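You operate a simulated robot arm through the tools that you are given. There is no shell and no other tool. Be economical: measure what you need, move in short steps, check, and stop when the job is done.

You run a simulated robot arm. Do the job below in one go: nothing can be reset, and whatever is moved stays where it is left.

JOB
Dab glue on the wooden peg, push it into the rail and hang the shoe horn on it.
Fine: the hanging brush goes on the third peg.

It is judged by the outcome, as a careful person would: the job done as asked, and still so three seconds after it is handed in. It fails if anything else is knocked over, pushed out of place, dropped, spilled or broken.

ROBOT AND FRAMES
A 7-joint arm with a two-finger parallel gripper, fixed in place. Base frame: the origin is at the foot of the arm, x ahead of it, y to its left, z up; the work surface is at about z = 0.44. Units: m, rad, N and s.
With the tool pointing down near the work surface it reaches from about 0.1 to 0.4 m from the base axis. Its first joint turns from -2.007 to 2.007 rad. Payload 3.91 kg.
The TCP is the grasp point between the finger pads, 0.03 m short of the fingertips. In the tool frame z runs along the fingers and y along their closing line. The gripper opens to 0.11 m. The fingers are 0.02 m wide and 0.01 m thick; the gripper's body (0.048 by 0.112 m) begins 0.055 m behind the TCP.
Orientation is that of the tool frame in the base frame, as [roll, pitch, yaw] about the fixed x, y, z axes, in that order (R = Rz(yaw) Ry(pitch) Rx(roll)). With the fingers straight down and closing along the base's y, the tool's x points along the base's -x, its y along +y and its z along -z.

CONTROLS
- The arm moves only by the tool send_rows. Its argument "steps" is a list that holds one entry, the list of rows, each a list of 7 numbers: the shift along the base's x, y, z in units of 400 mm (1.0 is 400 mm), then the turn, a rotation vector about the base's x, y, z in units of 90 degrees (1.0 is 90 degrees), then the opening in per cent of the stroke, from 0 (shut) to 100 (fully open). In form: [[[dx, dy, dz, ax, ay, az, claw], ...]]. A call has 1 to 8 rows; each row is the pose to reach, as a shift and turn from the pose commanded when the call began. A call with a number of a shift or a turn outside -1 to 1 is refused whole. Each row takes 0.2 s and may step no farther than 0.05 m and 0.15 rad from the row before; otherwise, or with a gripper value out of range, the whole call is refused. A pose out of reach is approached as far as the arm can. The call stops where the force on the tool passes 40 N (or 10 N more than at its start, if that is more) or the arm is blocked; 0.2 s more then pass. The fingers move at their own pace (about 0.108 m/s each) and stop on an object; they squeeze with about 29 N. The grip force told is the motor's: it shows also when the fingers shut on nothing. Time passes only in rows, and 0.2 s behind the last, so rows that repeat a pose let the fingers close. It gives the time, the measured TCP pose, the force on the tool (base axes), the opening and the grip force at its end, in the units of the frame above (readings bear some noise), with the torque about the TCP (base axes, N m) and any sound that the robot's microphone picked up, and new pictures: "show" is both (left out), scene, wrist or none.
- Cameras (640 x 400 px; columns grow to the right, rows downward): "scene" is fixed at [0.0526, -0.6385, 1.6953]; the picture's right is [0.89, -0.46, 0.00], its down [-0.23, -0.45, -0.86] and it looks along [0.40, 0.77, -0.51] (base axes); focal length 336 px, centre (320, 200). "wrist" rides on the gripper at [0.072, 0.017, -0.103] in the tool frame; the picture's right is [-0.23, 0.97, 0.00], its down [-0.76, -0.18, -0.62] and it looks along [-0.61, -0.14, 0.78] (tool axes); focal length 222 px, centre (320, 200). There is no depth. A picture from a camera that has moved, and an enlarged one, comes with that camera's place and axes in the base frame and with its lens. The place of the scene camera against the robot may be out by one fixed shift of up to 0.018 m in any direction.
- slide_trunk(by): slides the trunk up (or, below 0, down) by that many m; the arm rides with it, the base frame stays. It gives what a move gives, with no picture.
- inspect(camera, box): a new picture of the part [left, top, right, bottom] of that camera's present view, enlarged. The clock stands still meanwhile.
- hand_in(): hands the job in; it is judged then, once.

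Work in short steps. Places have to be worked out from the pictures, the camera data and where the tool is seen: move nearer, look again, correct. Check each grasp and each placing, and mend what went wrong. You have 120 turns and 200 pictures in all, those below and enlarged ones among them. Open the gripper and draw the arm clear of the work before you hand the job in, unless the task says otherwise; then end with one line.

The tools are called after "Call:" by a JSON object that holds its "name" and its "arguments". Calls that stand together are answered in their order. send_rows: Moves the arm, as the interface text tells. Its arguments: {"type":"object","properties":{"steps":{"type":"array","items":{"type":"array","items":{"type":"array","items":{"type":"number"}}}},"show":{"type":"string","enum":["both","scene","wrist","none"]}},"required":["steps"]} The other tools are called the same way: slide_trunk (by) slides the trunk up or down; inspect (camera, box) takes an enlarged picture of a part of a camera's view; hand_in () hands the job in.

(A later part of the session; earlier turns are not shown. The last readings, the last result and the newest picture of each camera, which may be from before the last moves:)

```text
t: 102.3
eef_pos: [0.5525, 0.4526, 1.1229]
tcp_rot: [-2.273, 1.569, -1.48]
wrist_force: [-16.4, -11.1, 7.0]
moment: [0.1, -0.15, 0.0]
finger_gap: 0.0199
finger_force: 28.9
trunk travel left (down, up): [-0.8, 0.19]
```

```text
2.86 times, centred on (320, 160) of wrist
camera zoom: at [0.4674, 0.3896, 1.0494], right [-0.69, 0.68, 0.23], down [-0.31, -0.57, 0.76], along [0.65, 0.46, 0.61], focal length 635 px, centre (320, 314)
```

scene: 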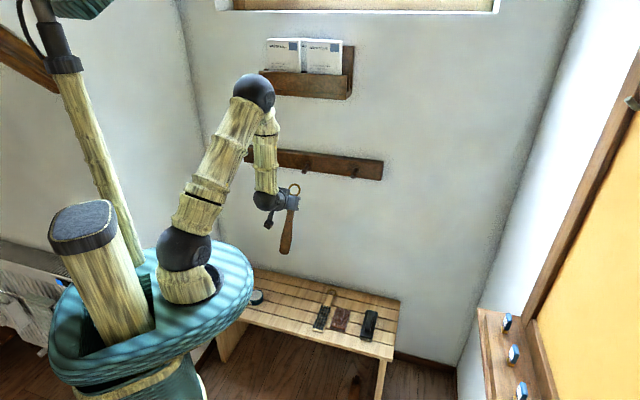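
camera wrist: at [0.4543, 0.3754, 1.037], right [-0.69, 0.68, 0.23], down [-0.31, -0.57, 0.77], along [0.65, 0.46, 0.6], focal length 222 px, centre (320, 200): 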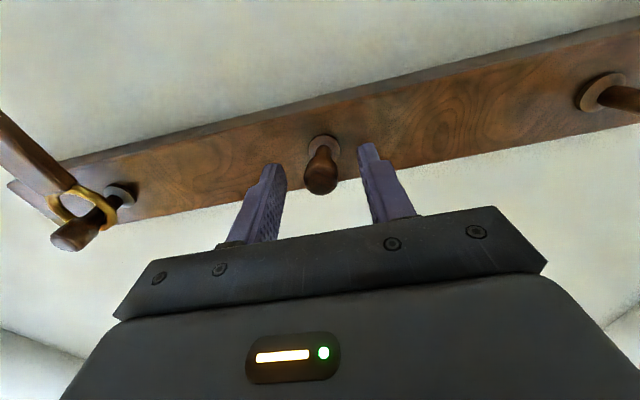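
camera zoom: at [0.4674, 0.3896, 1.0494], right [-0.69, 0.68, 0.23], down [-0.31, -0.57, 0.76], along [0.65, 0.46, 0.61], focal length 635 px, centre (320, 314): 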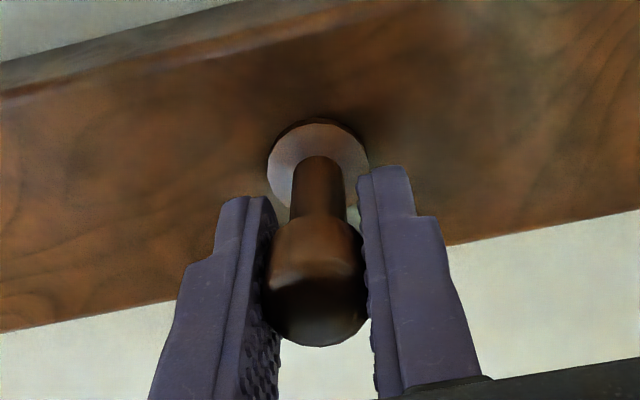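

Held level and flush. I hold another ~3.5 s.

Call:
{"name": "send_rows", "arguments": {"steps": [[[0, 0, 0, 0, 0, 0, 10], [0, 0, 0, 0, 0, 0, 10], [0, 0, 0, 0, 0, 0, 10], [0, 0, 0, 0, 0, 0, 10], [0, 0, 0, 0, 0, 0, 10], [0, 0, 0, 0, 0, 0, 10], [0, 0, 0, 0, 0, 0, 10], [0, 0, 0, 0, 0, 0, 10]]], "show": "none"}}

Call:
{"name": "send_rows", "arguments": {"steps": [[[0, 0, 0, 0, 0, 0, 10], [0, 0, 0, 0, 0, 0, 10], [0, 0, 0, 0, 0, 0, 10], [0, 0, 0, 0, 0, 0, 10], [-0.004, -0.004, 0, 0, 0, 0, 20], [-0.006, -0.006, 0, 0, 0, 0, 45], [-0.006, -0.006, 0, 0, 0, 0, 45]]], "show": "none"}}

Call:
{"name": "inspect", "arguments": {"camera": "wrist", "box": [240, 90, 400, 230]}}

```text
t: 104.1
eef_pos: [0.5542, 0.4528, 1.1223]
tcp_rot: [-2.779, 1.567, -1.987]
wrist_force: [-11.5, -8.7, 4.3]
moment: [0.06, -0.09, -0.01]
finger_gap: 0.0191
finger_force: 29.2
trunk travel left (down, up): [-0.8, 0.19]
```

```text
t: 105.7
eef_pos: [0.5529, 0.4499, 1.118]
tcp_rot: [-2.925, 1.565, -2.133]
wrist_force: [0.0, 0.2, 0.3]
moment: [0.02, -0.01, -0.02]
finger_gap: 0.0496
finger_force: 0.0
trunk travel left (down, up): [-0.8, 0.19]
```

```text
2.86 times, centred on (320, 160) of wrist
camera zoom: at [0.4673, 0.388, 1.0466], right [-0.69, 0.68, 0.23], down [-0.31, -0.57, 0.76], along [0.65, 0.46, 0.6], focal length 635 px, centre (320, 314)
```

zoom: 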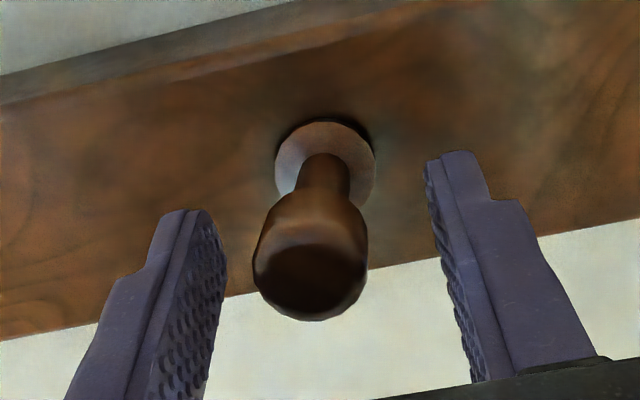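

Still loose; the glue apparently didn't take. I'll grip the head axially, level it, pull the peg out and dip its spigot directly in the glue tin (tool-down points it straight down).

Call:
{"name": "send_rows", "arguments": {"steps": [[[0, 0, -0.022, 0, 0, 0, 45], [0, 0, -0.022, 0, 0, 0, 10], [0, 0, -0.022, 0, 0, 0, 10], [0, 0, -0.022, 0, 0, 0, 10], [0, 0, -0.012, 0, 0, 0, 10], [0, 0, 0, 0, 0, 0, 10], [0, 0, 0.004, 0, 0, 0, 10]]], "show": "none"}}

Call:
{"name": "send_rows", "arguments": {"steps": [[[-0.015, -0.015, 0, 0, 0, 0, 10], [-0.03, -0.03, 0, 0, 0, 0, 10], [-0.045, -0.045, 0, 0, 0, 0, 10], [-0.06, -0.06, 0, 0, 0, 0, 10], [-0.08, -0.08, 0, 0, 0, 0, 10], [-0.12, -0.12, 0, 0, 0, 0, 10], [-0.17, -0.17, 0, 0, 0, 0, 10]]], "show": "none"}}

Call:
{"name": "inspect", "arguments": {"camera": "wrist", "box": [240, 90, 400, 230]}}

Call:
{"name": "inspect", "arguments": {"camera": "scene", "box": [270, 135, 330, 180]}}

```text
t: 107.3
eef_pos: [0.5524, 0.4504, 1.1199]
tcp_rot: [-3.006, 1.562, -2.216]
wrist_force: [-3.1, -2.5, -9.8]
moment: [-0.51, 0.49, 0.07]
finger_gap: 0.0192
finger_force: 29.0
trunk travel left (down, up): [-0.8, 0.19]
```

```text
t: 108.9
eef_pos: [0.4864, 0.3822, 1.1231]
tcp_rot: [-2.856, 1.568, -2.062]
wrist_force: [-0.1, -0.6, 0.4]
moment: [-0.01, 0.01, 0.03]
finger_gap: 0.0193
finger_force: 28.6
trunk travel left (down, up): [-0.8, 0.19]
```

```text
2.86 times, centred on (320, 160) of wrist
camera zoom: at [0.4002, 0.3196, 1.0499], right [-0.69, 0.68, 0.23], down [-0.31, -0.57, 0.76], along [0.65, 0.46, 0.6], focal length 635 px, centre (320, 314)
```

zoom: 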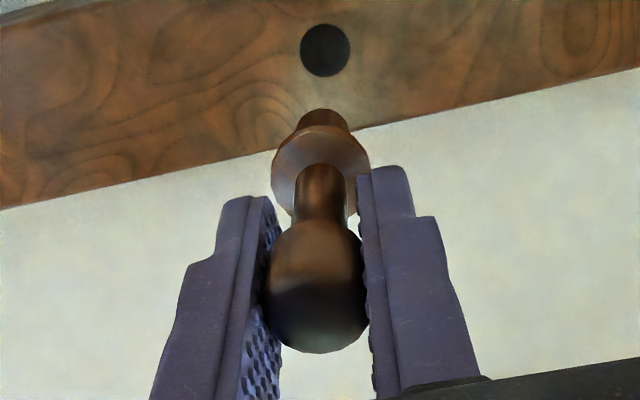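

```text
8.89 times, centred on (300, 158) of scene
camera zoom: at [0.0526, -0.6385, 1.6953], right [0.89, -0.46, 0.0], down [-0.23, -0.45, -0.86], along [0.4, 0.77, -0.51], focal length 2984 px, centre (498, 578)
```

zoom: 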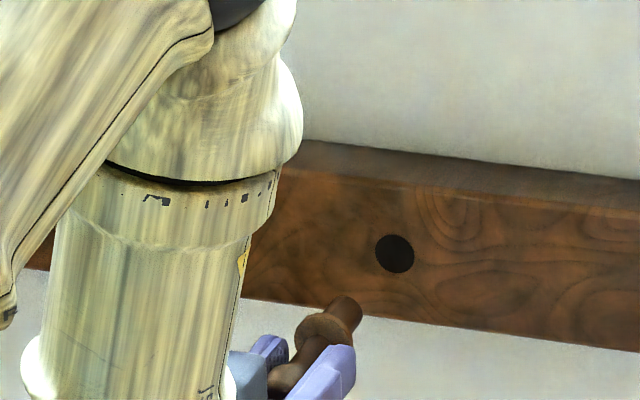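

Peg out and held well. I look closely at the spigot for any glue.

Call:
{"name": "inspect", "arguments": {"camera": "scene", "box": [294, 160, 314, 176]}}

Call:
{"name": "inspect", "arguments": {"camera": "scene", "box": [240, 280, 280, 310]}}

```text
16.00 times, centred on (304, 168) of scene
camera zoom: at [0.0526, -0.6385, 1.6953], right [0.89, -0.46, 0.0], down [-0.23, -0.45, -0.86], along [0.4, 0.77, -0.51], focal length 5372 px, centre (576, 712)
```

zoom: 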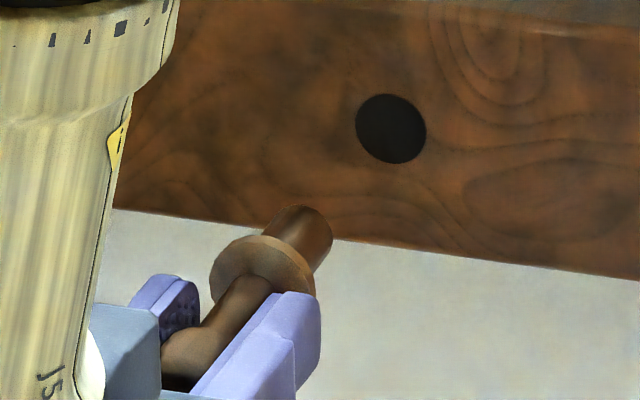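

```text
13.33 times, centred on (260, 295) of scene
camera zoom: at [0.0526, -0.6385, 1.6953], right [0.89, -0.46, 0.0], down [-0.23, -0.45, -0.86], along [0.4, 0.77, -0.51], focal length 4476 px, centre (1120, -1067)
```

zoom: 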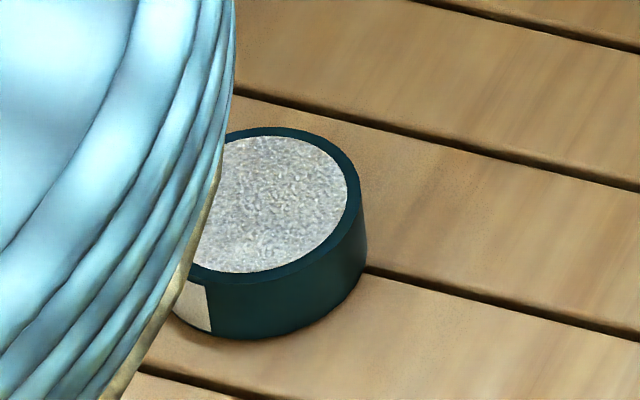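

No glue seen on the spigot. I swing back to tool-down while retreating, then go to the tin.

Call:
{"name": "send_rows", "arguments": {"steps": [[[-0.03, -0.03, 0, -0.06, 0.06, 0, 10], [-0.06, -0.06, 0, -0.12, 0.12, 0, 10], [-0.09, -0.09, 0, -0.18, 0.18, 0, 10], [-0.12, -0.12, 0, -0.24, 0.24, 0, 10], [-0.15, -0.15, 0, -0.3, 0.3, 0, 10], [-0.17, -0.17, 0, -0.36, 0.36, 0, 10], [-0.17, -0.17, 0, -0.42, 0.42, 0, 10], [-0.17, -0.17, 0, -0.48, 0.48, 0, 10]]], "show": "none"}}

Call:
{"name": "send_rows", "arguments": {"steps": [[[-0.05, 0.05, 0, -0.06, 0.06, 0, 10], [-0.1, 0.1, 0, -0.12, 0.12, 0, 10], [-0.15, 0.15, 0, -0.18, 0.18, 0, 10], [-0.2, 0.2, 0, -0.227, 0.227, 0, 10], [-0.25, 0.25, 0, -0.227, 0.227, 0, 10], [-0.25, 0.25, 0, -0.227, 0.227, 0, 10]]], "show": "none"}}

Call:
{"name": "slide_trunk", "arguments": {"by": -0.3}}

Call:
{"name": "inspect", "arguments": {"camera": "wrist", "box": [160, 20, 480, 240]}}

Call:
{"name": "inspect", "arguments": {"camera": "scene", "box": [0, 0, 640, 400]}}

```text
t: 110.7
eef_pos: [0.4168, 0.3173, 1.1229]
tcp_rot: [3.136, 0.499, -2.353]
wrist_force: [-0.1, 0.2, 0.1]
moment: [-0.01, 0.02, -0.01]
finger_gap: 0.0191
finger_force: 29.1
trunk travel left (down, up): [-0.8, 0.19]
```

```text
t: 112.1
eef_pos: [0.3176, 0.4167, 1.1235]
tcp_rot: [3.135, -0.007, -2.357]
wrist_force: [-0.1, -0.6, -0.8]
moment: [0.0, 0.02, -0.05]
finger_gap: 0.0194
finger_force: 28.8
trunk travel left (down, up): [-0.8, 0.19]
```

```text
t: 115.1
eef_pos: [0.3171, 0.4156, 0.8238]
tcp_rot: [3.137, -0.005, -2.357]
wrist_force: [-0.2, 0.3, 0.2]
moment: [-0.01, 0.0, 0.04]
finger_gap: 0.0192
finger_force: 29.2
trunk travel left (down, up): [-0.5, 0.49]
```

```text
1.82 times, centred on (320, 130) of wrist
camera zoom: at [0.2537, 0.3758, 0.9268], right [-0.53, 0.85, 0.0], down [0.67, 0.41, 0.62], along [0.52, 0.33, -0.79], focal length 404 px, centre (320, 327)
```

zoom: 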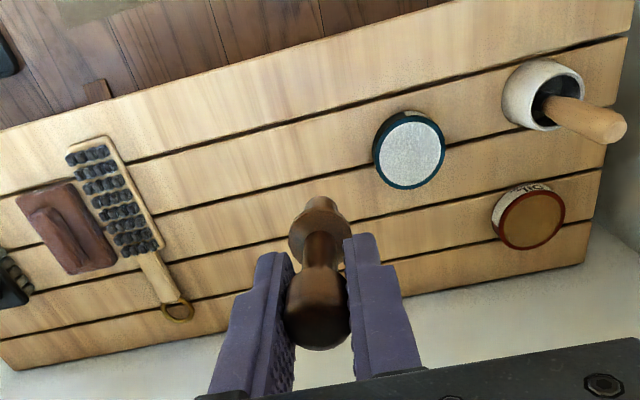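

```text
1.00 times, centred on (320, 200) of scene (not enlarged: the box is as wide or as high as the picture)
camera zoom: at [0.0526, -0.6385, 1.6953], right [0.89, -0.46, 0.0], down [-0.23, -0.45, -0.86], along [0.4, 0.77, -0.51], focal length 336 px, centre (320, 200)
```

zoom: 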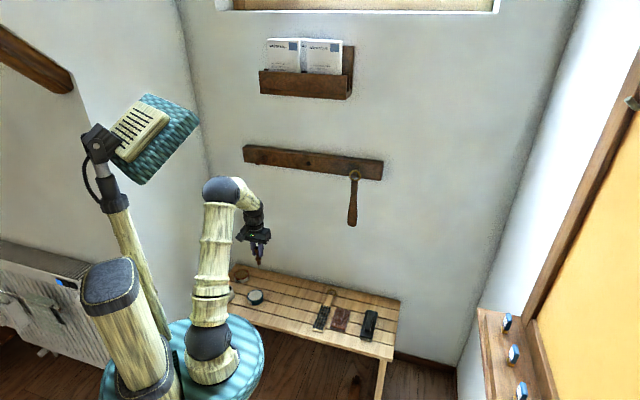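

The peg points straight down. I move over the tin and lower to just above the glue.

Call:
{"name": "send_rows", "arguments": {"steps": [[[-0.01, 0.09, -0.06, 0, 0, 0, 10], [-0.02, 0.18, -0.12, 0, 0, 0, 10], [-0.0325, 0.27, -0.16, 0, 0, 0, 10], [-0.0325, 0.27, -0.28, 0, 0, 0, 10], [-0.0325, 0.27, -0.4, 0, 0, 0, 10], [-0.0325, 0.27, -0.52, 0, 0, 0, 10], [-0.0325, 0.27, -0.64, 0, 0, 0, 10], [-0.0325, 0.27, -0.66, 0, 0, 0, 10]]], "show": "none"}}

Call:
{"name": "inspect", "arguments": {"camera": "scene", "box": [225, 260, 285, 305]}}

Call:
{"name": "inspect", "arguments": {"camera": "wrist", "box": [240, 60, 400, 220]}}

```text
t: 116.9
eef_pos: [0.3051, 0.5226, 0.5615]
tcp_rot: [3.136, -0.003, -2.357]
wrist_force: [0.2, 0.4, 0.9]
moment: [0.02, 0.0, 0.0]
finger_gap: 0.0192
finger_force: 28.8
trunk travel left (down, up): [-0.5, 0.49]
```

```text
8.89 times, centred on (255, 282) of scene
camera zoom: at [0.0526, -0.6385, 1.6953], right [0.89, -0.46, 0.0], down [-0.23, -0.45, -0.86], along [0.4, 0.77, -0.51], focal length 2984 px, centre (898, -533)
```

zoom: 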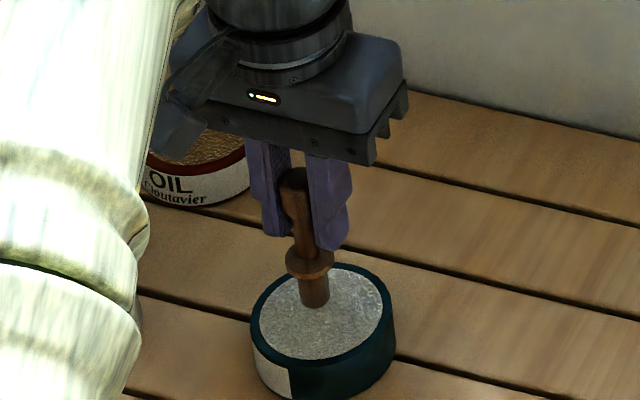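

```text
2.50 times, centred on (320, 140) of wrist
camera zoom: at [0.242, 0.4827, 0.6643], right [-0.53, 0.85, 0.0], down [0.67, 0.41, 0.62], along [0.52, 0.33, -0.79], focal length 555 px, centre (320, 350)
```

zoom: 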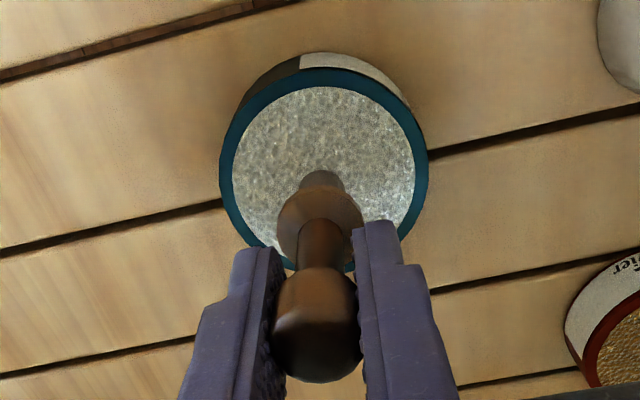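

Tip is just above the glue. I lower it in small steps and dwell.

Call:
{"name": "send_rows", "arguments": {"steps": [[[0, 0, -0.012, 0, 0, 0, 10], [0, 0, -0.024, 0, 0, 0, 10], [0, 0, -0.034, 0, 0, 0, 10], [0, 0, -0.034, 0, 0, 0, 10], [0, 0, -0.034, 0, 0, 0, 10]]], "show": "none"}}

Call:
{"name": "inspect", "arguments": {"camera": "scene", "box": [225, 260, 285, 305]}}

```text
t: 118.1
eef_pos: [0.3051, 0.5226, 0.5477]
tcp_rot: [3.134, -0.001, -2.357]
wrist_force: [-1.0, -0.7, 9.9]
moment: [-0.15, 0.07, 0.03]
finger_gap: 0.0191
finger_force: 29.4
trunk travel left (down, up): [-0.5, 0.49]
```

```text
8.89 times, centred on (255, 282) of scene
camera zoom: at [0.0526, -0.6385, 1.6953], right [0.89, -0.46, 0.0], down [-0.23, -0.45, -0.86], along [0.4, 0.77, -0.51], focal length 2984 px, centre (898, -533)
```

zoom: 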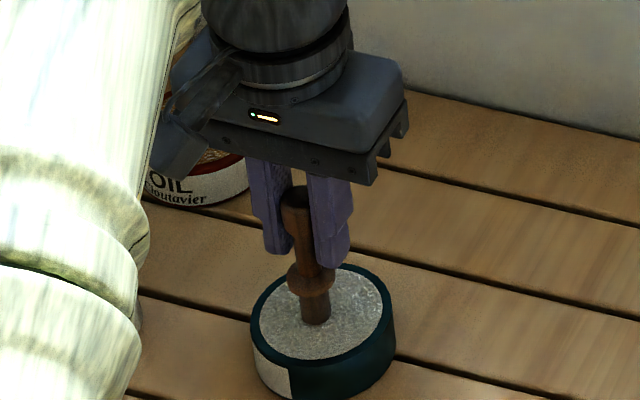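

Contact with the glue (10 N). I lift and inspect the spigot.

Call:
{"name": "send_rows", "arguments": {"steps": [[[0, 0, 0.03, 0, 0, 0, 10], [0, 0, 0.1, 0, 0, 0, 10], [0, 0, 0.2, 0, 0, 0, 10], [0, 0, 0.3, 0, 0, 0, 10], [0, 0, 0.3, 0, 0, 0, 10]]], "show": "none"}}

Call:
{"name": "inspect", "arguments": {"camera": "scene", "box": [235, 255, 275, 285]}}

Call:
{"name": "inspect", "arguments": {"camera": "wrist", "box": [280, 90, 360, 170]}}

```text
t: 119.3
eef_pos: [0.3047, 0.5233, 0.6682]
tcp_rot: [3.136, -0.004, -2.356]
wrist_force: [-0.5, 0.5, -1.0]
moment: [0.01, 0.01, -0.03]
finger_gap: 0.019
finger_force: 29.1
trunk travel left (down, up): [-0.5, 0.49]
```

```text
13.33 times, centred on (255, 270) of scene
camera zoom: at [0.0526, -0.6385, 1.6953], right [0.89, -0.46, 0.0], down [-0.23, -0.45, -0.86], along [0.4, 0.77, -0.51], focal length 4476 px, centre (1187, -733)
```

zoom: 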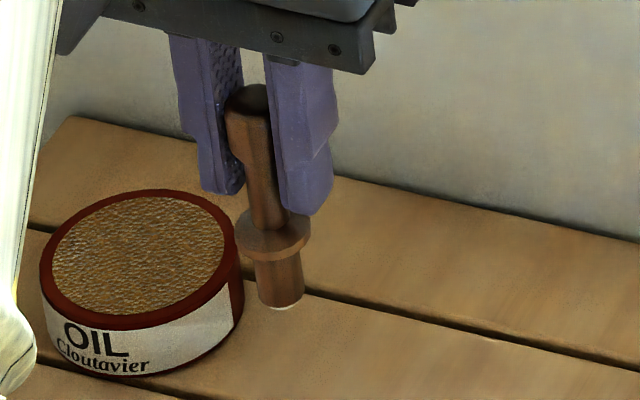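

```text
5.00 times, centred on (320, 130) of wrist
camera zoom: at [0.2417, 0.4832, 0.7701], right [-0.53, 0.85, 0.0], down [0.67, 0.41, 0.62], along [0.52, 0.33, -0.79], focal length 1111 px, centre (320, 550)
```

zoom: 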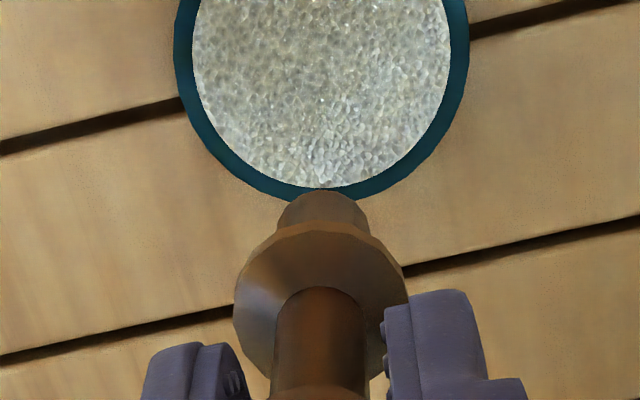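

There's something pale at the spigot end; let me enlarge.

Call:
{"name": "inspect", "arguments": {"camera": "scene", "box": [245, 267, 261, 279]}}

```text
16.00 times, centred on (253, 273) of scene
camera zoom: at [0.0526, -0.6385, 1.6953], right [0.89, -0.46, 0.0], down [-0.23, -0.45, -0.86], along [0.4, 0.77, -0.51], focal length 5372 px, centre (1392, -968)
```

zoom: 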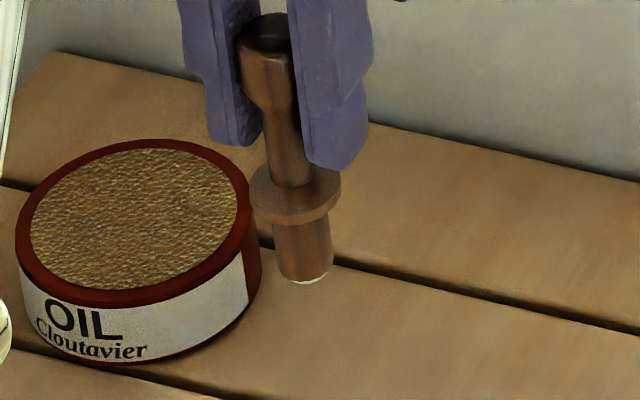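

Yes — white glue is now visible on the spigot end. Now raise the trunk and position in front of the hole, then tilt to horizontal.

Call:
{"name": "slide_trunk", "arguments": {"by": 0.3}}

Call:
{"name": "send_rows", "arguments": {"steps": [[[0.036, -0.079, 0.054, 0, 0, 0, 10], [0.072, -0.158, 0.108, 0, 0, 0, 10], [0.108, -0.237, 0.162, 0, 0, 0, 10], [0.144, -0.316, 0.216, 0, 0, 0, 10], [0.18, -0.395, 0.27, 0, 0, 0, 10], [0.216, -0.475, 0.324, 0, 0, 0, 10], [0.252, -0.5545, 0.378, 0, 0, 0, 10], [0.252, -0.5545, 0.378, 0, 0, 0, 10]]], "show": "none"}}

Call:
{"name": "send_rows", "arguments": {"steps": [[[0, 0, 0, 0.064, -0.064, 0, 10], [0, 0, 0, 0.128, -0.128, 0, 10], [0, 0, 0, 0.192, -0.192, 0, 10], [0, 0, 0, 0.256, -0.256, 0, 10], [0, 0, 0, 0.32, -0.32, 0, 10], [0, 0, 0, 0.384, -0.384, 0, 10], [0, 0, 0, 0.448, -0.448, 0, 10], [0, 0, 0, 0.448, -0.448, 0, 10]]], "show": "none"}}

Call:
{"name": "send_rows", "arguments": {"steps": [[[0, 0, 0, 0.065, -0.065, 0, 10], [0, 0, 0, 0.13, -0.13, 0, 10], [0, 0, 0, 0.195, -0.195, 0, 10], [0, 0, 0, 0.258, -0.258, 0, 10], [0, 0, 0, 0.258, -0.258, 0, 10]]], "show": "wrist"}}

Call:
{"name": "inspect", "arguments": {"camera": "scene", "box": [260, 130, 340, 190]}}

```text
t: 122.3
eef_pos: [0.3052, 0.5238, 0.9678]
tcp_rot: [3.136, -0.004, -2.356]
wrist_force: [0.3, 0.5, -0.2]
moment: [-0.01, 0.02, 0.01]
finger_gap: 0.0195
finger_force: 28.4
trunk travel left (down, up): [-0.8, 0.19]
```

```text
t: 124.1
eef_pos: [0.4064, 0.3036, 1.1186]
tcp_rot: [3.136, -0.005, -2.356]
wrist_force: [-0.6, 0.0, 0.2]
moment: [0.0, 0.02, 0.03]
finger_gap: 0.0189
finger_force: 28.3
trunk travel left (down, up): [-0.8, 0.19]
```

```text
t: 125.9
eef_pos: [0.4051, 0.3026, 1.1187]
tcp_rot: [3.139, 0.992, -2.351]
wrist_force: [-1.5, -0.1, 0.2]
moment: [0.01, 0.01, 0.04]
finger_gap: 0.0189
finger_force: 28.9
trunk travel left (down, up): [-0.8, 0.19]
```

```text
t: 127.1
eef_pos: [0.4127, 0.3085, 1.1144]
tcp_rot: [-2.886, 1.565, -2.092]
wrist_force: [0.2, -0.8, 0.6]
moment: [0.02, -0.04, 0.0]
finger_gap: 0.0192
finger_force: 28.7
out of reach, approached as far as the arm can: row 1, 2, 3, 4, 5
trunk travel left (down, up): [-0.8, 0.19]
camera wrist: at [0.3258, 0.2446, 1.0411], right [-0.69, 0.68, 0.23], down [-0.31, -0.56, 0.77], along [0.65, 0.46, 0.6], focal length 222 px, centre (320, 200)
```

wrist: 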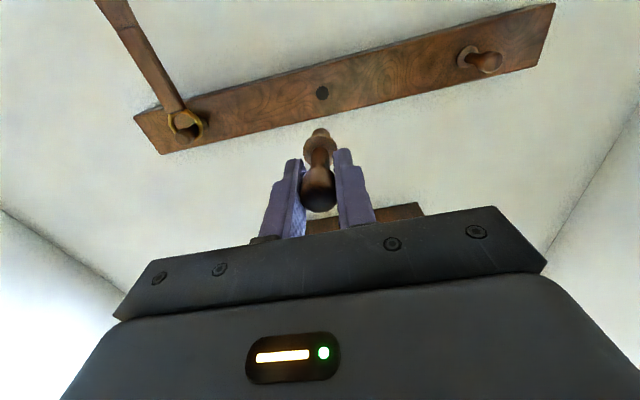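

```text
6.67 times, centred on (300, 160) of scene
camera zoom: at [0.0526, -0.6385, 1.6953], right [0.89, -0.46, 0.0], down [-0.23, -0.45, -0.86], along [0.4, 0.77, -0.51], focal length 2238 px, centre (453, 467)
```

zoom: 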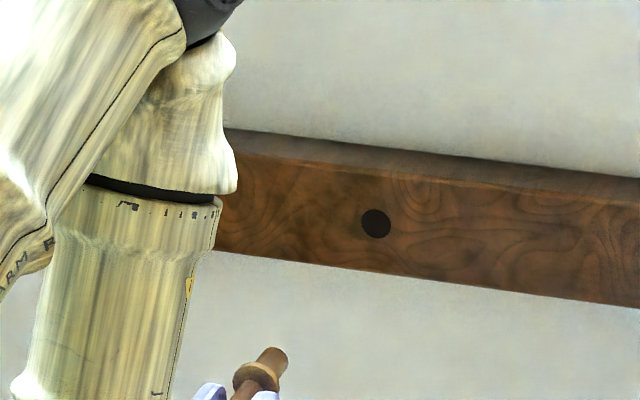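

Tool horizontal again (a bit cramped here, fine). I advance until the tip is ~2 cm from the rail and check alignment.

Call:
{"name": "send_rows", "arguments": {"steps": [[[0.07, 0.07, 0, 0, 0, 0, 10], [0.14, 0.14, 0, 0, 0, 0, 10], [0.21, 0.21, 0, 0, 0, 0, 10], [0.27, 0.27, 0, 0, 0, 0, 10], [0.27, 0.27, 0, 0, 0, 0, 10]]], "show": "none"}}

Call:
{"name": "inspect", "arguments": {"camera": "wrist", "box": [260, 90, 380, 210]}}

Call:
{"name": "inspect", "arguments": {"camera": "scene", "box": [290, 145, 330, 175]}}

```text
t: 128.3
eef_pos: [0.5183, 0.4128, 1.1157]
tcp_rot: [-3.058, 1.564, -2.264]
wrist_force: [-0.4, 0.4, -0.6]
moment: [0.0, -0.01, 0.0]
finger_gap: 0.0194
finger_force: 29.3
trunk travel left (down, up): [-0.8, 0.19]
```

```text
3.33 times, centred on (320, 150) of wrist
camera zoom: at [0.4328, 0.3494, 1.0425], right [-0.69, 0.68, 0.23], down [-0.31, -0.56, 0.77], along [0.65, 0.46, 0.6], focal length 740 px, centre (320, 367)
```

zoom: 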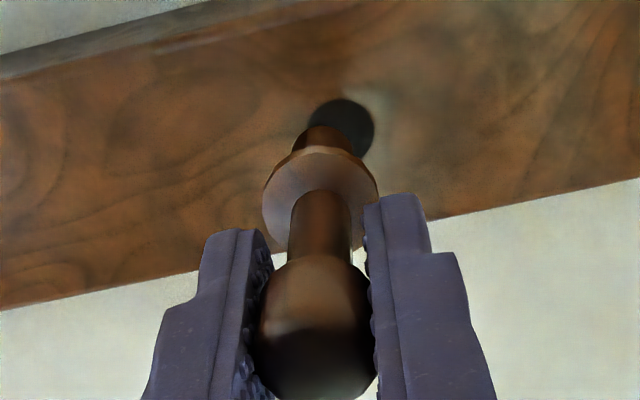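

```text
13.33 times, centred on (310, 160) of scene
camera zoom: at [0.0526, -0.6385, 1.6953], right [0.89, -0.46, 0.0], down [-0.23, -0.45, -0.86], along [0.4, 0.77, -0.51], focal length 4476 px, centre (453, 733)
```

zoom: 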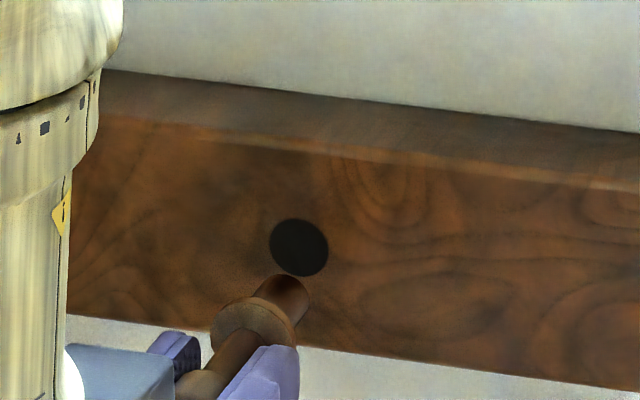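

Corrections: e −4 mm, z +5.5 mm. I apply them and advance ~33 mm gently.

Call:
{"name": "send_rows", "arguments": {"steps": [[[-0.0074, 0.0074, 0.014, 0, 0, 0, 10], [-0.0074, 0.0074, 0.014, 0, 0, 0, 10], [0.0126, 0.0274, 0.014, 0, 0, 0, 10], [0.0226, 0.0374, 0.014, 0, 0, 0, 10], [0.0326, 0.0474, 0.014, 0, 0, 0, 10], [0.0426, 0.0574, 0.014, 0, 0, 0, 10], [0.0506, 0.0654, 0.014, 0, 0, 0, 10]]], "show": "none"}}

Call:
{"name": "inspect", "arguments": {"camera": "wrist", "box": [260, 90, 380, 210]}}

Call:
{"name": "inspect", "arguments": {"camera": "scene", "box": [290, 145, 330, 175]}}

```text
t: 129.9
eef_pos: [0.54, 0.4411, 1.1201]
tcp_rot: [-3.002, 1.563, -2.208]
wrist_force: [-0.5, -0.2, -0.3]
moment: [-0.01, 0.03, 0.01]
finger_gap: 0.0195
finger_force: 29.4
trunk travel left (down, up): [-0.8, 0.19]
```

```text
3.33 times, centred on (320, 150) of wrist
camera zoom: at [0.4558, 0.3779, 1.0473], right [-0.69, 0.68, 0.23], down [-0.31, -0.56, 0.77], along [0.65, 0.46, 0.6], focal length 740 px, centre (320, 367)
```

zoom: 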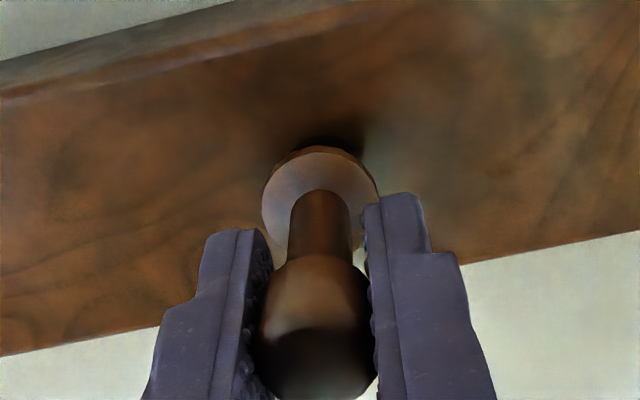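

```text
13.33 times, centred on (310, 160) of scene
camera zoom: at [0.0526, -0.6385, 1.6953], right [0.89, -0.46, 0.0], down [-0.23, -0.45, -0.86], along [0.4, 0.77, -0.51], focal length 4476 px, centre (453, 733)
```

zoom: 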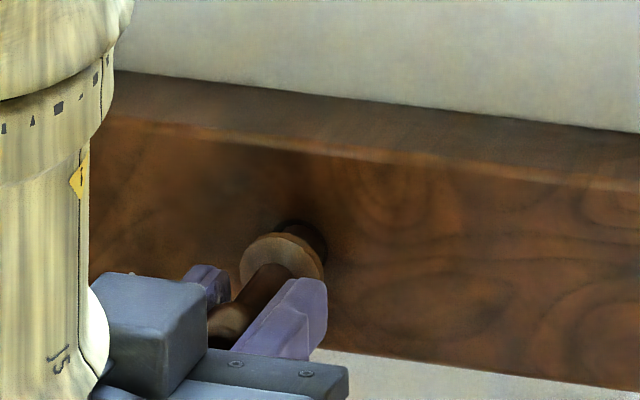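

Spigot is entering freely. I continue until the collar seats.

Call:
{"name": "send_rows", "arguments": {"steps": [[[0.008, 0.008, 0, 0, 0, 0, 10], [0.016, 0.016, 0, 0, 0, 0, 10], [0.024, 0.024, 0, 0, 0, 0, 10], [0.032, 0.032, 0, 0, 0, 0, 10], [0.04, 0.04, 0, 0, 0, 0, 10], [0.044, 0.044, 0, 0, 0, 0, 10], [0.044, 0.044, 0, 0, 0, 0, 10]]], "show": "none"}}

Call:
{"name": "inspect", "arguments": {"camera": "wrist", "box": [260, 90, 380, 210]}}

Call:
{"name": "inspect", "arguments": {"camera": "scene", "box": [290, 145, 330, 175]}}

```text
t: 131.5
eef_pos: [0.5564, 0.4581, 1.1225]
tcp_rot: [-2.959, 1.566, -2.168]
wrist_force: [-17.3, -16.6, -2.3]
moment: [-0.08, 0.06, -0.19]
finger_gap: 0.0193
finger_force: 28.4
trunk travel left (down, up): [-0.8, 0.19]
```

```text
3.33 times, centred on (320, 150) of wrist
camera zoom: at [0.4709, 0.3945, 1.0499], right [-0.69, 0.68, 0.23], down [-0.31, -0.56, 0.77], along [0.65, 0.46, 0.6], focal length 740 px, centre (320, 367)
```

zoom: 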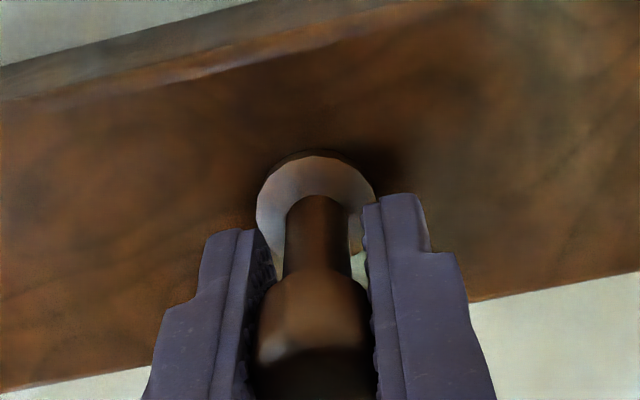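

```text
13.33 times, centred on (310, 160) of scene
camera zoom: at [0.0526, -0.6385, 1.6953], right [0.89, -0.46, 0.0], down [-0.23, -0.45, -0.86], along [0.4, 0.77, -0.51], focal length 4476 px, centre (453, 733)
```

zoom: 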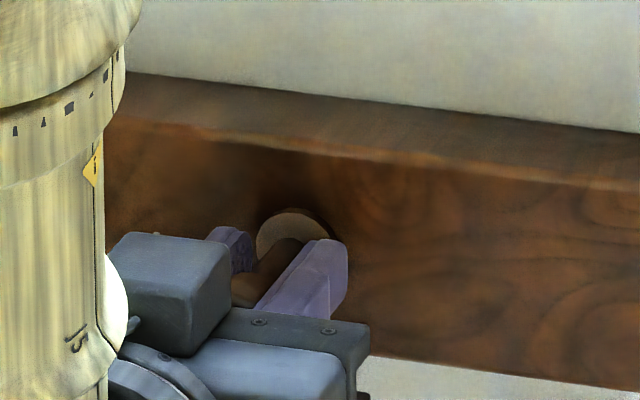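

Seated flush (24 N). I hold ~3 s, then open without pulling.

Call:
{"name": "send_rows", "arguments": {"steps": [[[0, 0, 0, 0, 0, 0, 10], [0, 0, 0, 0, 0, 0, 10], [0, 0, 0, 0, 0, 0, 10], [0, 0, 0, 0, 0, 0, 10], [0, 0, 0, 0, 0, 0, 10], [0, 0, 0, 0, 0, 0, 10], [0, 0, 0, 0, 0, 0, 10], [0, 0, 0, 0, 0, 0, 10]]], "show": "none"}}

Call:
{"name": "send_rows", "arguments": {"steps": [[[0, 0, 0, 0, 0, 0, 10], [0, 0, 0, 0, 0, 0, 10], [0, 0, 0, 0, 0, 0, 10], [0, 0, 0, 0, 0, 0, 10], [-0.004, -0.004, 0, 0, 0, 0, 20], [-0.006, -0.006, 0, 0, 0, 0, 45], [-0.006, -0.006, 0, 0, 0, 0, 45]]], "show": "none"}}

Call:
{"name": "inspect", "arguments": {"camera": "wrist", "box": [260, 90, 380, 210]}}

Call:
{"name": "inspect", "arguments": {"camera": "scene", "box": [290, 145, 330, 175]}}

```text
t: 133.3
eef_pos: [0.5571, 0.4583, 1.1225]
tcp_rot: [-2.894, 1.566, -2.1]
wrist_force: [-16.2, -13.3, -3.9]
moment: [-0.05, 0.04, -0.1]
finger_gap: 0.019
finger_force: 29.1
trunk travel left (down, up): [-0.8, 0.19]
```

```text
t: 134.9
eef_pos: [0.5564, 0.4559, 1.1213]
tcp_rot: [-2.966, 1.564, -2.173]
wrist_force: [0.3, 0.0, 0.0]
moment: [-0.03, 0.03, -0.01]
finger_gap: 0.0496
finger_force: 0.1
trunk travel left (down, up): [-0.8, 0.19]
```

```text
3.33 times, centred on (320, 150) of wrist
camera zoom: at [0.4712, 0.3936, 1.0489], right [-0.69, 0.69, 0.23], down [-0.31, -0.56, 0.77], along [0.65, 0.46, 0.6], focal length 740 px, centre (320, 367)
```

zoom: 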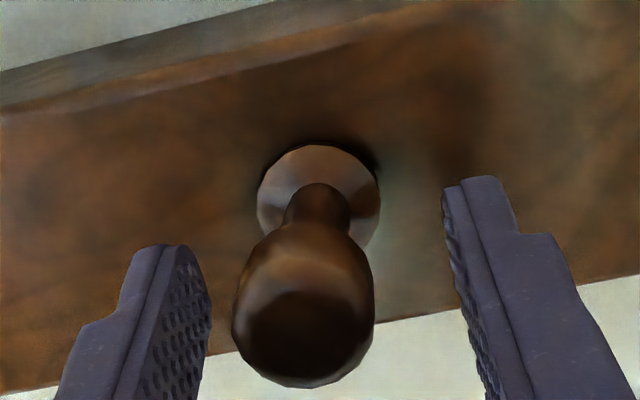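

```text
13.33 times, centred on (310, 160) of scene
camera zoom: at [0.0526, -0.6385, 1.6953], right [0.89, -0.46, 0.0], down [-0.23, -0.45, -0.86], along [0.4, 0.77, -0.51], focal length 4476 px, centre (453, 733)
```

zoom: 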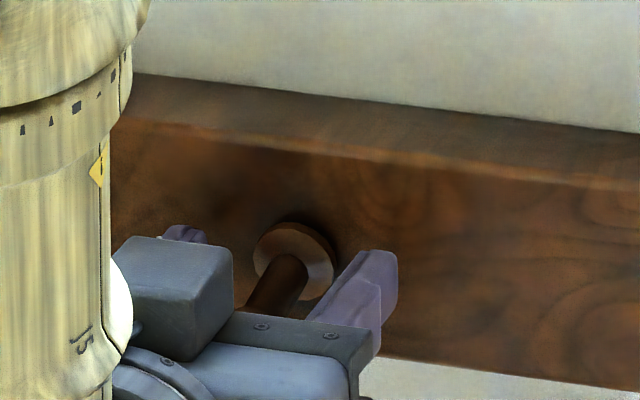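

It still sags by the hole's play (the fit is loose), but the glued peg is fully in and can't come out under load. I fetch the horn from the right peg: retreat and move in front of it.

Call:
{"name": "send_rows", "arguments": {"steps": [[[-0.07, -0.07, 0, 0, 0, 0, 50], [-0.14, -0.14, 0, 0, 0, 0, 50], [-0.2125, -0.2125, 0, 0, 0, 0, 50], [-0.14, -0.281, -0.03, 0, 0, 0, 50], [-0.067, -0.35, -0.06, 0, 0, 0, 50], [0.006, -0.418, -0.09, 0, 0, 0, 50], [0.079, -0.487, -0.12, 0, 0, 0, 50], [0.152, -0.555, -0.152, 0, 0, 0, 50]]], "show": "wrist"}}

Call:
{"name": "inspect", "arguments": {"camera": "scene", "box": [280, 135, 380, 210]}}

```text
t: 136.7
eef_pos: [0.6184, 0.2359, 1.0598]
tcp_rot: [-3.047, 1.565, -2.257]
wrist_force: [-0.1, -0.1, -0.3]
moment: [0.0, -0.02, -0.03]
finger_gap: 0.0551
finger_force: 0.0
trunk travel left (down, up): [-0.8, 0.19]
camera wrist: at [0.5319, 0.1716, 0.9873], right [-0.69, 0.68, 0.23], down [-0.31, -0.56, 0.77], along [0.65, 0.46, 0.6], focal length 222 px, centre (320, 200)
```

wrist: 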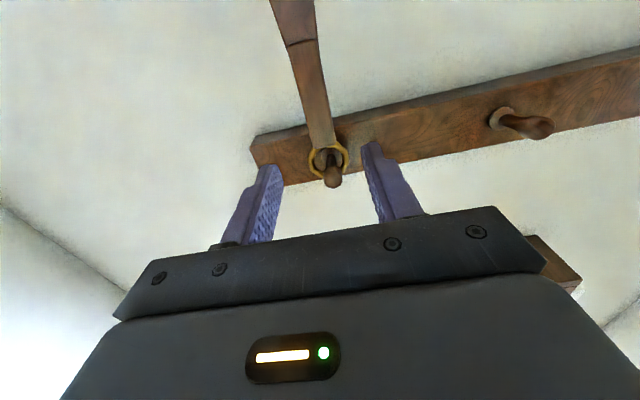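

```text
5.33 times, centred on (330, 172) of scene
camera zoom: at [0.0526, -0.6385, 1.6953], right [0.89, -0.46, 0.0], down [-0.23, -0.45, -0.86], along [0.4, 0.77, -0.51], focal length 1791 px, centre (267, 347)
```

zoom: 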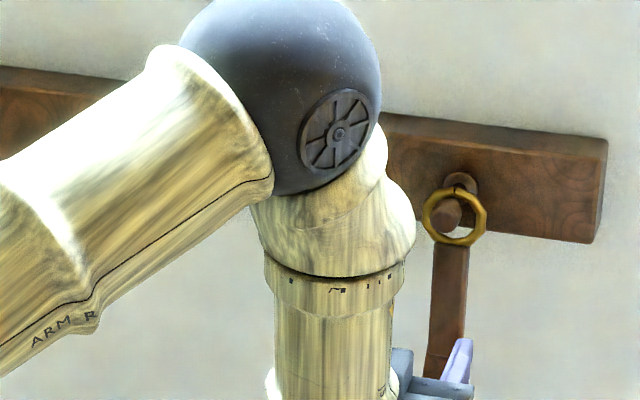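

Horn handle is between the fingers' line. I advance and close on the handle.

Call:
{"name": "send_rows", "arguments": {"steps": [[[0.06, 0.06, 0, 0, 0, 0, 50], [0.12, 0.118, 0, 0, 0, 0, 50], [0.174, 0.1715, 0, 0, 0, 0, 50], [0.174, 0.1715, 0, 0, 0, 0, 50]]], "show": "wrist"}}

```text
t: 137.7
eef_pos: [0.6873, 0.3044, 1.0601]
tcp_rot: [-2.996, 1.565, -2.204]
wrist_force: [0.4, 0.0, -0.2]
moment: [-0.03, 0.0, -0.01]
finger_gap: 0.0547
finger_force: 0.0
trunk travel left (down, up): [-0.8, 0.19]
camera wrist: at [0.6019, 0.2409, 0.9886], right [-0.69, 0.68, 0.23], down [-0.31, -0.56, 0.77], along [0.65, 0.46, 0.6], focal length 222 px, centre (320, 200)
```

wrist: 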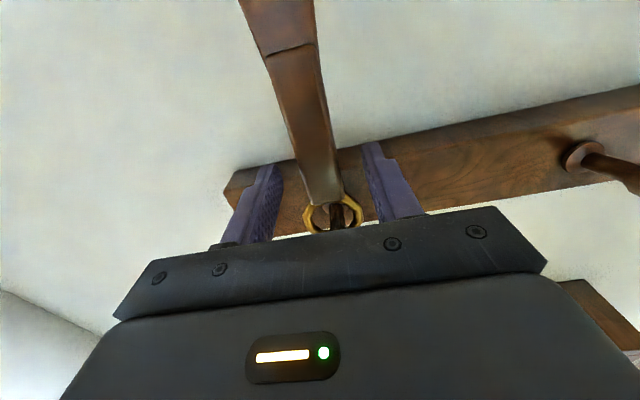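

I close, raise 11.5 mm to centre the ring on the peg, and check before withdrawing.

Call:
{"name": "send_rows", "arguments": {"steps": [[[0, 0, 0, 0, 0, 0, 12], [0, 0, 0, 0, 0, 0, 12], [0, 0, 0, 0, 0, 0, 12], [0, 0, 0.012, 0, 0, 0, 12], [0, 0, 0.026, 0, 0, 0, 12], [0, 0, 0.026, 0, 0, 0, 12]]], "show": "wrist"}}

Call:
{"name": "inspect", "arguments": {"camera": "scene", "box": [330, 158, 370, 188]}}

```text
t: 139.1
eef_pos: [0.6879, 0.3041, 1.0721]
tcp_rot: [-3.013, 1.564, -2.218]
wrist_force: [0.3, -0.4, -1.2]
moment: [-0.04, 0.02, -0.02]
finger_gap: 0.025
finger_force: 29.4
trunk travel left (down, up): [-0.8, 0.19]
camera wrist: at [0.6016, 0.2402, 0.9994], right [-0.69, 0.69, 0.23], down [-0.31, -0.56, 0.77], along [0.65, 0.46, 0.6], focal length 222 px, centre (320, 200)
```

wrist: 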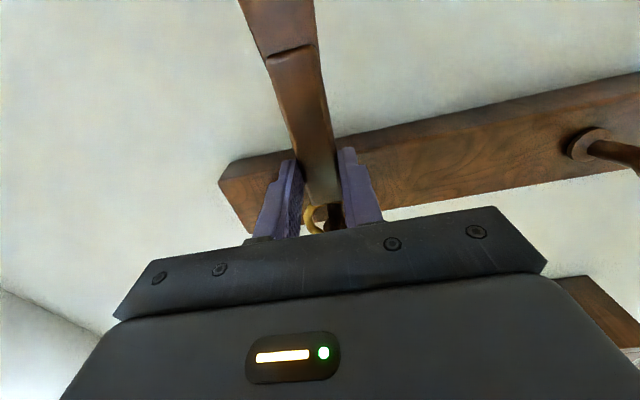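

```text
13.33 times, centred on (350, 173) of scene
camera zoom: at [0.0526, -0.6385, 1.6953], right [0.89, -0.46, 0.0], down [-0.23, -0.45, -0.86], along [0.4, 0.77, -0.51], focal length 4476 px, centre (-80, 560)
```

zoom: 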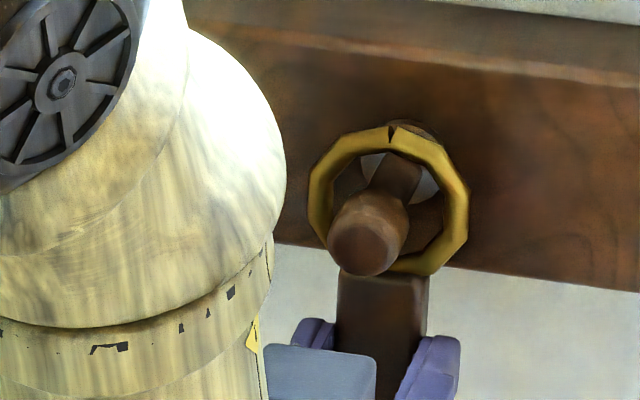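

Un-hooked position matches the earlier threading. I withdraw and move to the middle peg (head sagging to z≈1.108).

Call:
{"name": "send_rows", "arguments": {"steps": [[[-0.06, -0.06, 0, 0, 0, 0, 12], [-0.12, -0.12, 0, 0, 0, 0, 12], [-0.177, -0.177, 0, 0, 0, 0, 12], [-0.265, -0.089, 0, 0, 0, 0, 12], [-0.353, -0.001, -0.01, 0, 0, 0, 12], [-0.441, 0.087, -0.02, 0, 0, 0, 12], [-0.5285, 0.175, -0.0315, 0, 0, 0, 12], [-0.5285, 0.175, -0.0315, 0, 0, 0, 12]]], "show": "none"}}

Call:
{"name": "inspect", "arguments": {"camera": "scene", "box": [275, 145, 335, 190]}}

Call:
{"name": "inspect", "arguments": {"camera": "scene", "box": [240, 120, 400, 220]}}

```text
t: 140.9
eef_pos: [0.4743, 0.3745, 1.0592]
tcp_rot: [-3.02, 1.562, -2.227]
wrist_force: [0.4, 0.5, -0.8]
moment: [-0.01, 0.02, 0.0]
finger_gap: 0.0251
finger_force: 29.5
trunk travel left (down, up): [-0.8, 0.19]
```

```text
8.89 times, centred on (305, 168) of scene
camera zoom: at [0.0526, -0.6385, 1.6953], right [0.89, -0.46, 0.0], down [-0.23, -0.45, -0.86], along [0.4, 0.77, -0.51], focal length 2984 px, centre (453, 489)
```

zoom: 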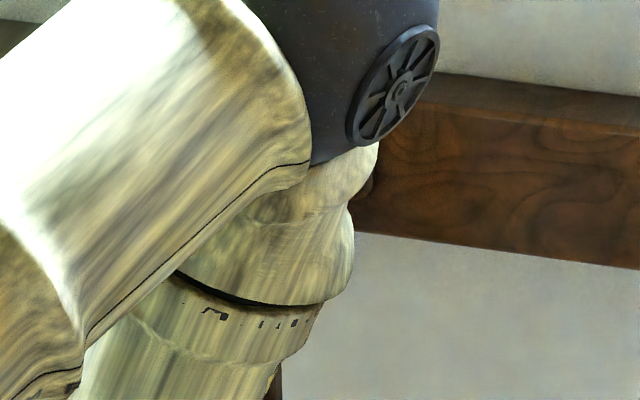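

```text
4.00 times, centred on (320, 170) of scene
camera zoom: at [0.0526, -0.6385, 1.6953], right [0.89, -0.46, 0.0], down [-0.23, -0.45, -0.86], along [0.4, 0.77, -0.51], focal length 1343 px, centre (320, 320)
```

zoom: 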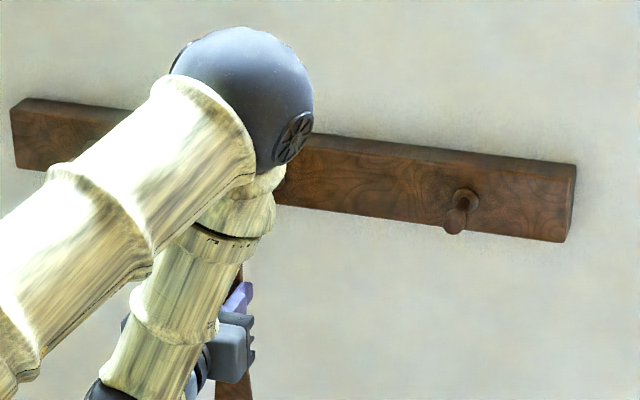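

The arm blocks the view; I advance 4.2 cm (ring still short of the head) to see both.

Call:
{"name": "send_rows", "arguments": {"steps": [[[0.04, 0.04, 0, 0, 0, 0, 12], [0.075, 0.075, 0, 0, 0, 0, 12], [0.075, 0.075, 0, 0, 0, 0, 12]]], "show": "none"}}

Call:
{"name": "inspect", "arguments": {"camera": "scene", "box": [290, 150, 330, 180]}}

```text
t: 141.7
eef_pos: [0.5051, 0.4022, 1.0552]
tcp_rot: [-2.997, 1.564, -2.205]
wrist_force: [-0.2, -0.2, -0.6]
moment: [-0.02, -0.01, 0.0]
finger_gap: 0.0249
finger_force: 28.9
trunk travel left (down, up): [-0.8, 0.19]
```

```text
13.33 times, centred on (310, 165) of scene
camera zoom: at [0.0526, -0.6385, 1.6953], right [0.89, -0.46, 0.0], down [-0.23, -0.45, -0.86], along [0.4, 0.77, -0.51], focal length 4476 px, centre (453, 667)
```

zoom: 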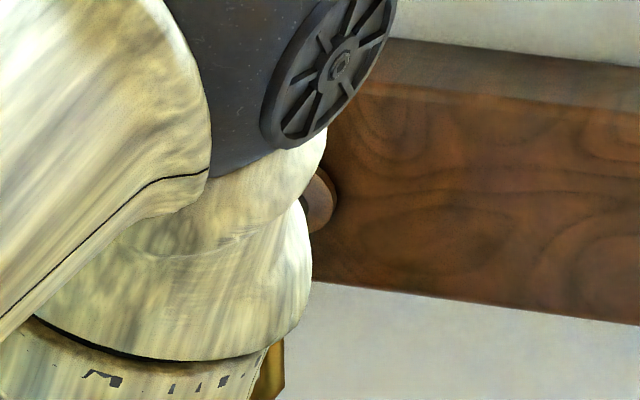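

I raise the trunk 0.1 m and lower the arm by the same, to shift the elbow out of view.

Call:
{"name": "slide_trunk", "arguments": {"by": 0.1}}

Call:
{"name": "send_rows", "arguments": {"steps": [[[0, 0, -0.08, 0, 0, 0, 12], [0, 0, -0.16, 0, 0, 0, 12], [0, 0, -0.242, 0, 0, 0, 12], [0, 0, -0.242, 0, 0, 0, 12]]], "show": "none"}}

Call:
{"name": "inspect", "arguments": {"camera": "scene", "box": [290, 150, 330, 180]}}

```text
t: 143.0
eef_pos: [0.5052, 0.4029, 1.1557]
tcp_rot: [-3.009, 1.563, -2.217]
wrist_force: [0.8, 0.3, -0.7]
moment: [0.02, -0.01, -0.01]
finger_gap: 0.025
finger_force: 29.1
trunk travel left (down, up): [-0.9, 0.09]
```

```text
t: 144.0
eef_pos: [0.5073, 0.4007, 1.0609]
tcp_rot: [-2.946, 1.565, -2.153]
wrist_force: [0.4, -0.4, -1.2]
moment: [0.01, 0.02, 0.03]
finger_gap: 0.0249
finger_force: 28.7
trunk travel left (down, up): [-0.9, 0.09]
```

```text
13.33 times, centred on (310, 165) of scene
camera zoom: at [0.0526, -0.6385, 1.6953], right [0.89, -0.46, 0.0], down [-0.23, -0.45, -0.86], along [0.4, 0.77, -0.51], focal length 4476 px, centre (453, 667)
```

zoom: 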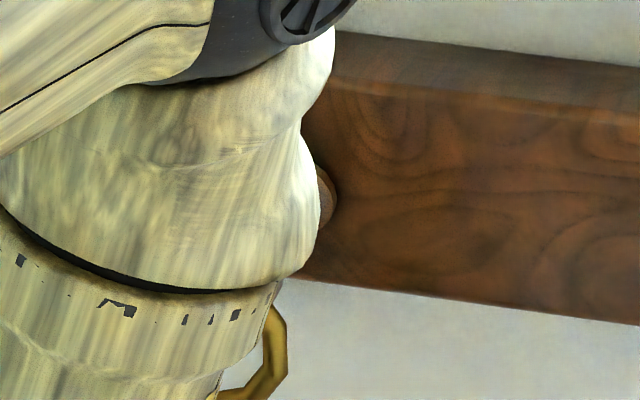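

I yaw the tool ~−12° about z so the forearm swings left out of the view line.

Call:
{"name": "send_rows", "arguments": {"steps": [[[0, 0, 0, 0, 0, -0.07, 12], [0, 0, 0, 0, 0, -0.14, 12], [0, 0, 0, 0, 0, -0.14, 12]]], "show": "none"}}

Call:
{"name": "inspect", "arguments": {"camera": "scene", "box": [290, 150, 330, 180]}}

```text
t: 144.8
eef_pos: [0.506, 0.4011, 1.0594]
tcp_rot: [-3.027, 1.562, -2.456]
wrist_force: [0.1, 0.1, -0.7]
moment: [-0.02, 0.05, 0.0]
finger_gap: 0.0248
finger_force: 29.5
trunk travel left (down, up): [-0.9, 0.09]
```

```text
13.33 times, centred on (310, 165) of scene
camera zoom: at [0.0526, -0.6385, 1.6953], right [0.89, -0.46, 0.0], down [-0.23, -0.45, -0.86], along [0.4, 0.77, -0.51], focal length 4476 px, centre (453, 667)
```

zoom: 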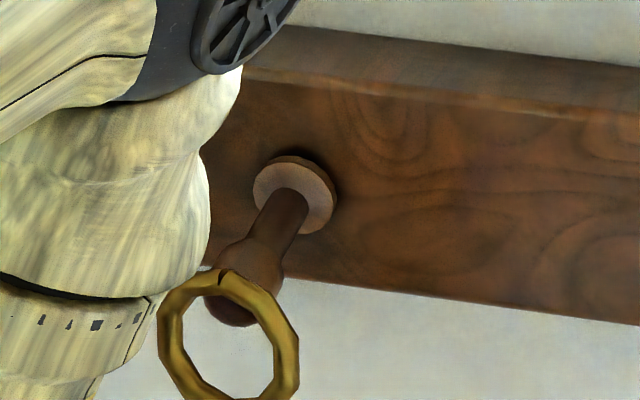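

Now both are visible. Correct e −9.7 mm, z −4 mm, and advance 3.5 cm so the ring starts over the head.

Call:
{"name": "send_rows", "arguments": {"steps": [[[-0.017, 0.017, -0.01, 0, 0, 0, 12], [0.013, 0.047, -0.01, 0, 0, 0, 12], [0.038, 0.072, -0.01, 0, 0, 0, 12], [0.038, 0.072, -0.01, 0, 0, 0, 12]]], "show": "none"}}

Call:
{"name": "inspect", "arguments": {"camera": "scene", "box": [290, 150, 330, 180]}}

```text
t: 145.8
eef_pos: [0.5207, 0.4307, 1.0554]
tcp_rot: [-3.004, 1.564, -2.428]
wrist_force: [0.6, -0.2, -0.5]
moment: [-0.01, 0.02, 0.06]
finger_gap: 0.0248
finger_force: 28.6
trunk travel left (down, up): [-0.9, 0.09]
```

```text
13.33 times, centred on (310, 165) of scene
camera zoom: at [0.0526, -0.6385, 1.6953], right [0.89, -0.46, 0.0], down [-0.23, -0.45, -0.86], along [0.4, 0.77, -0.51], focal length 4476 px, centre (453, 667)
```

zoom: 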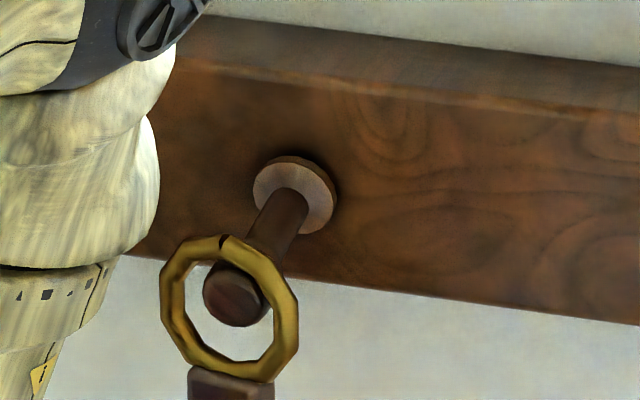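

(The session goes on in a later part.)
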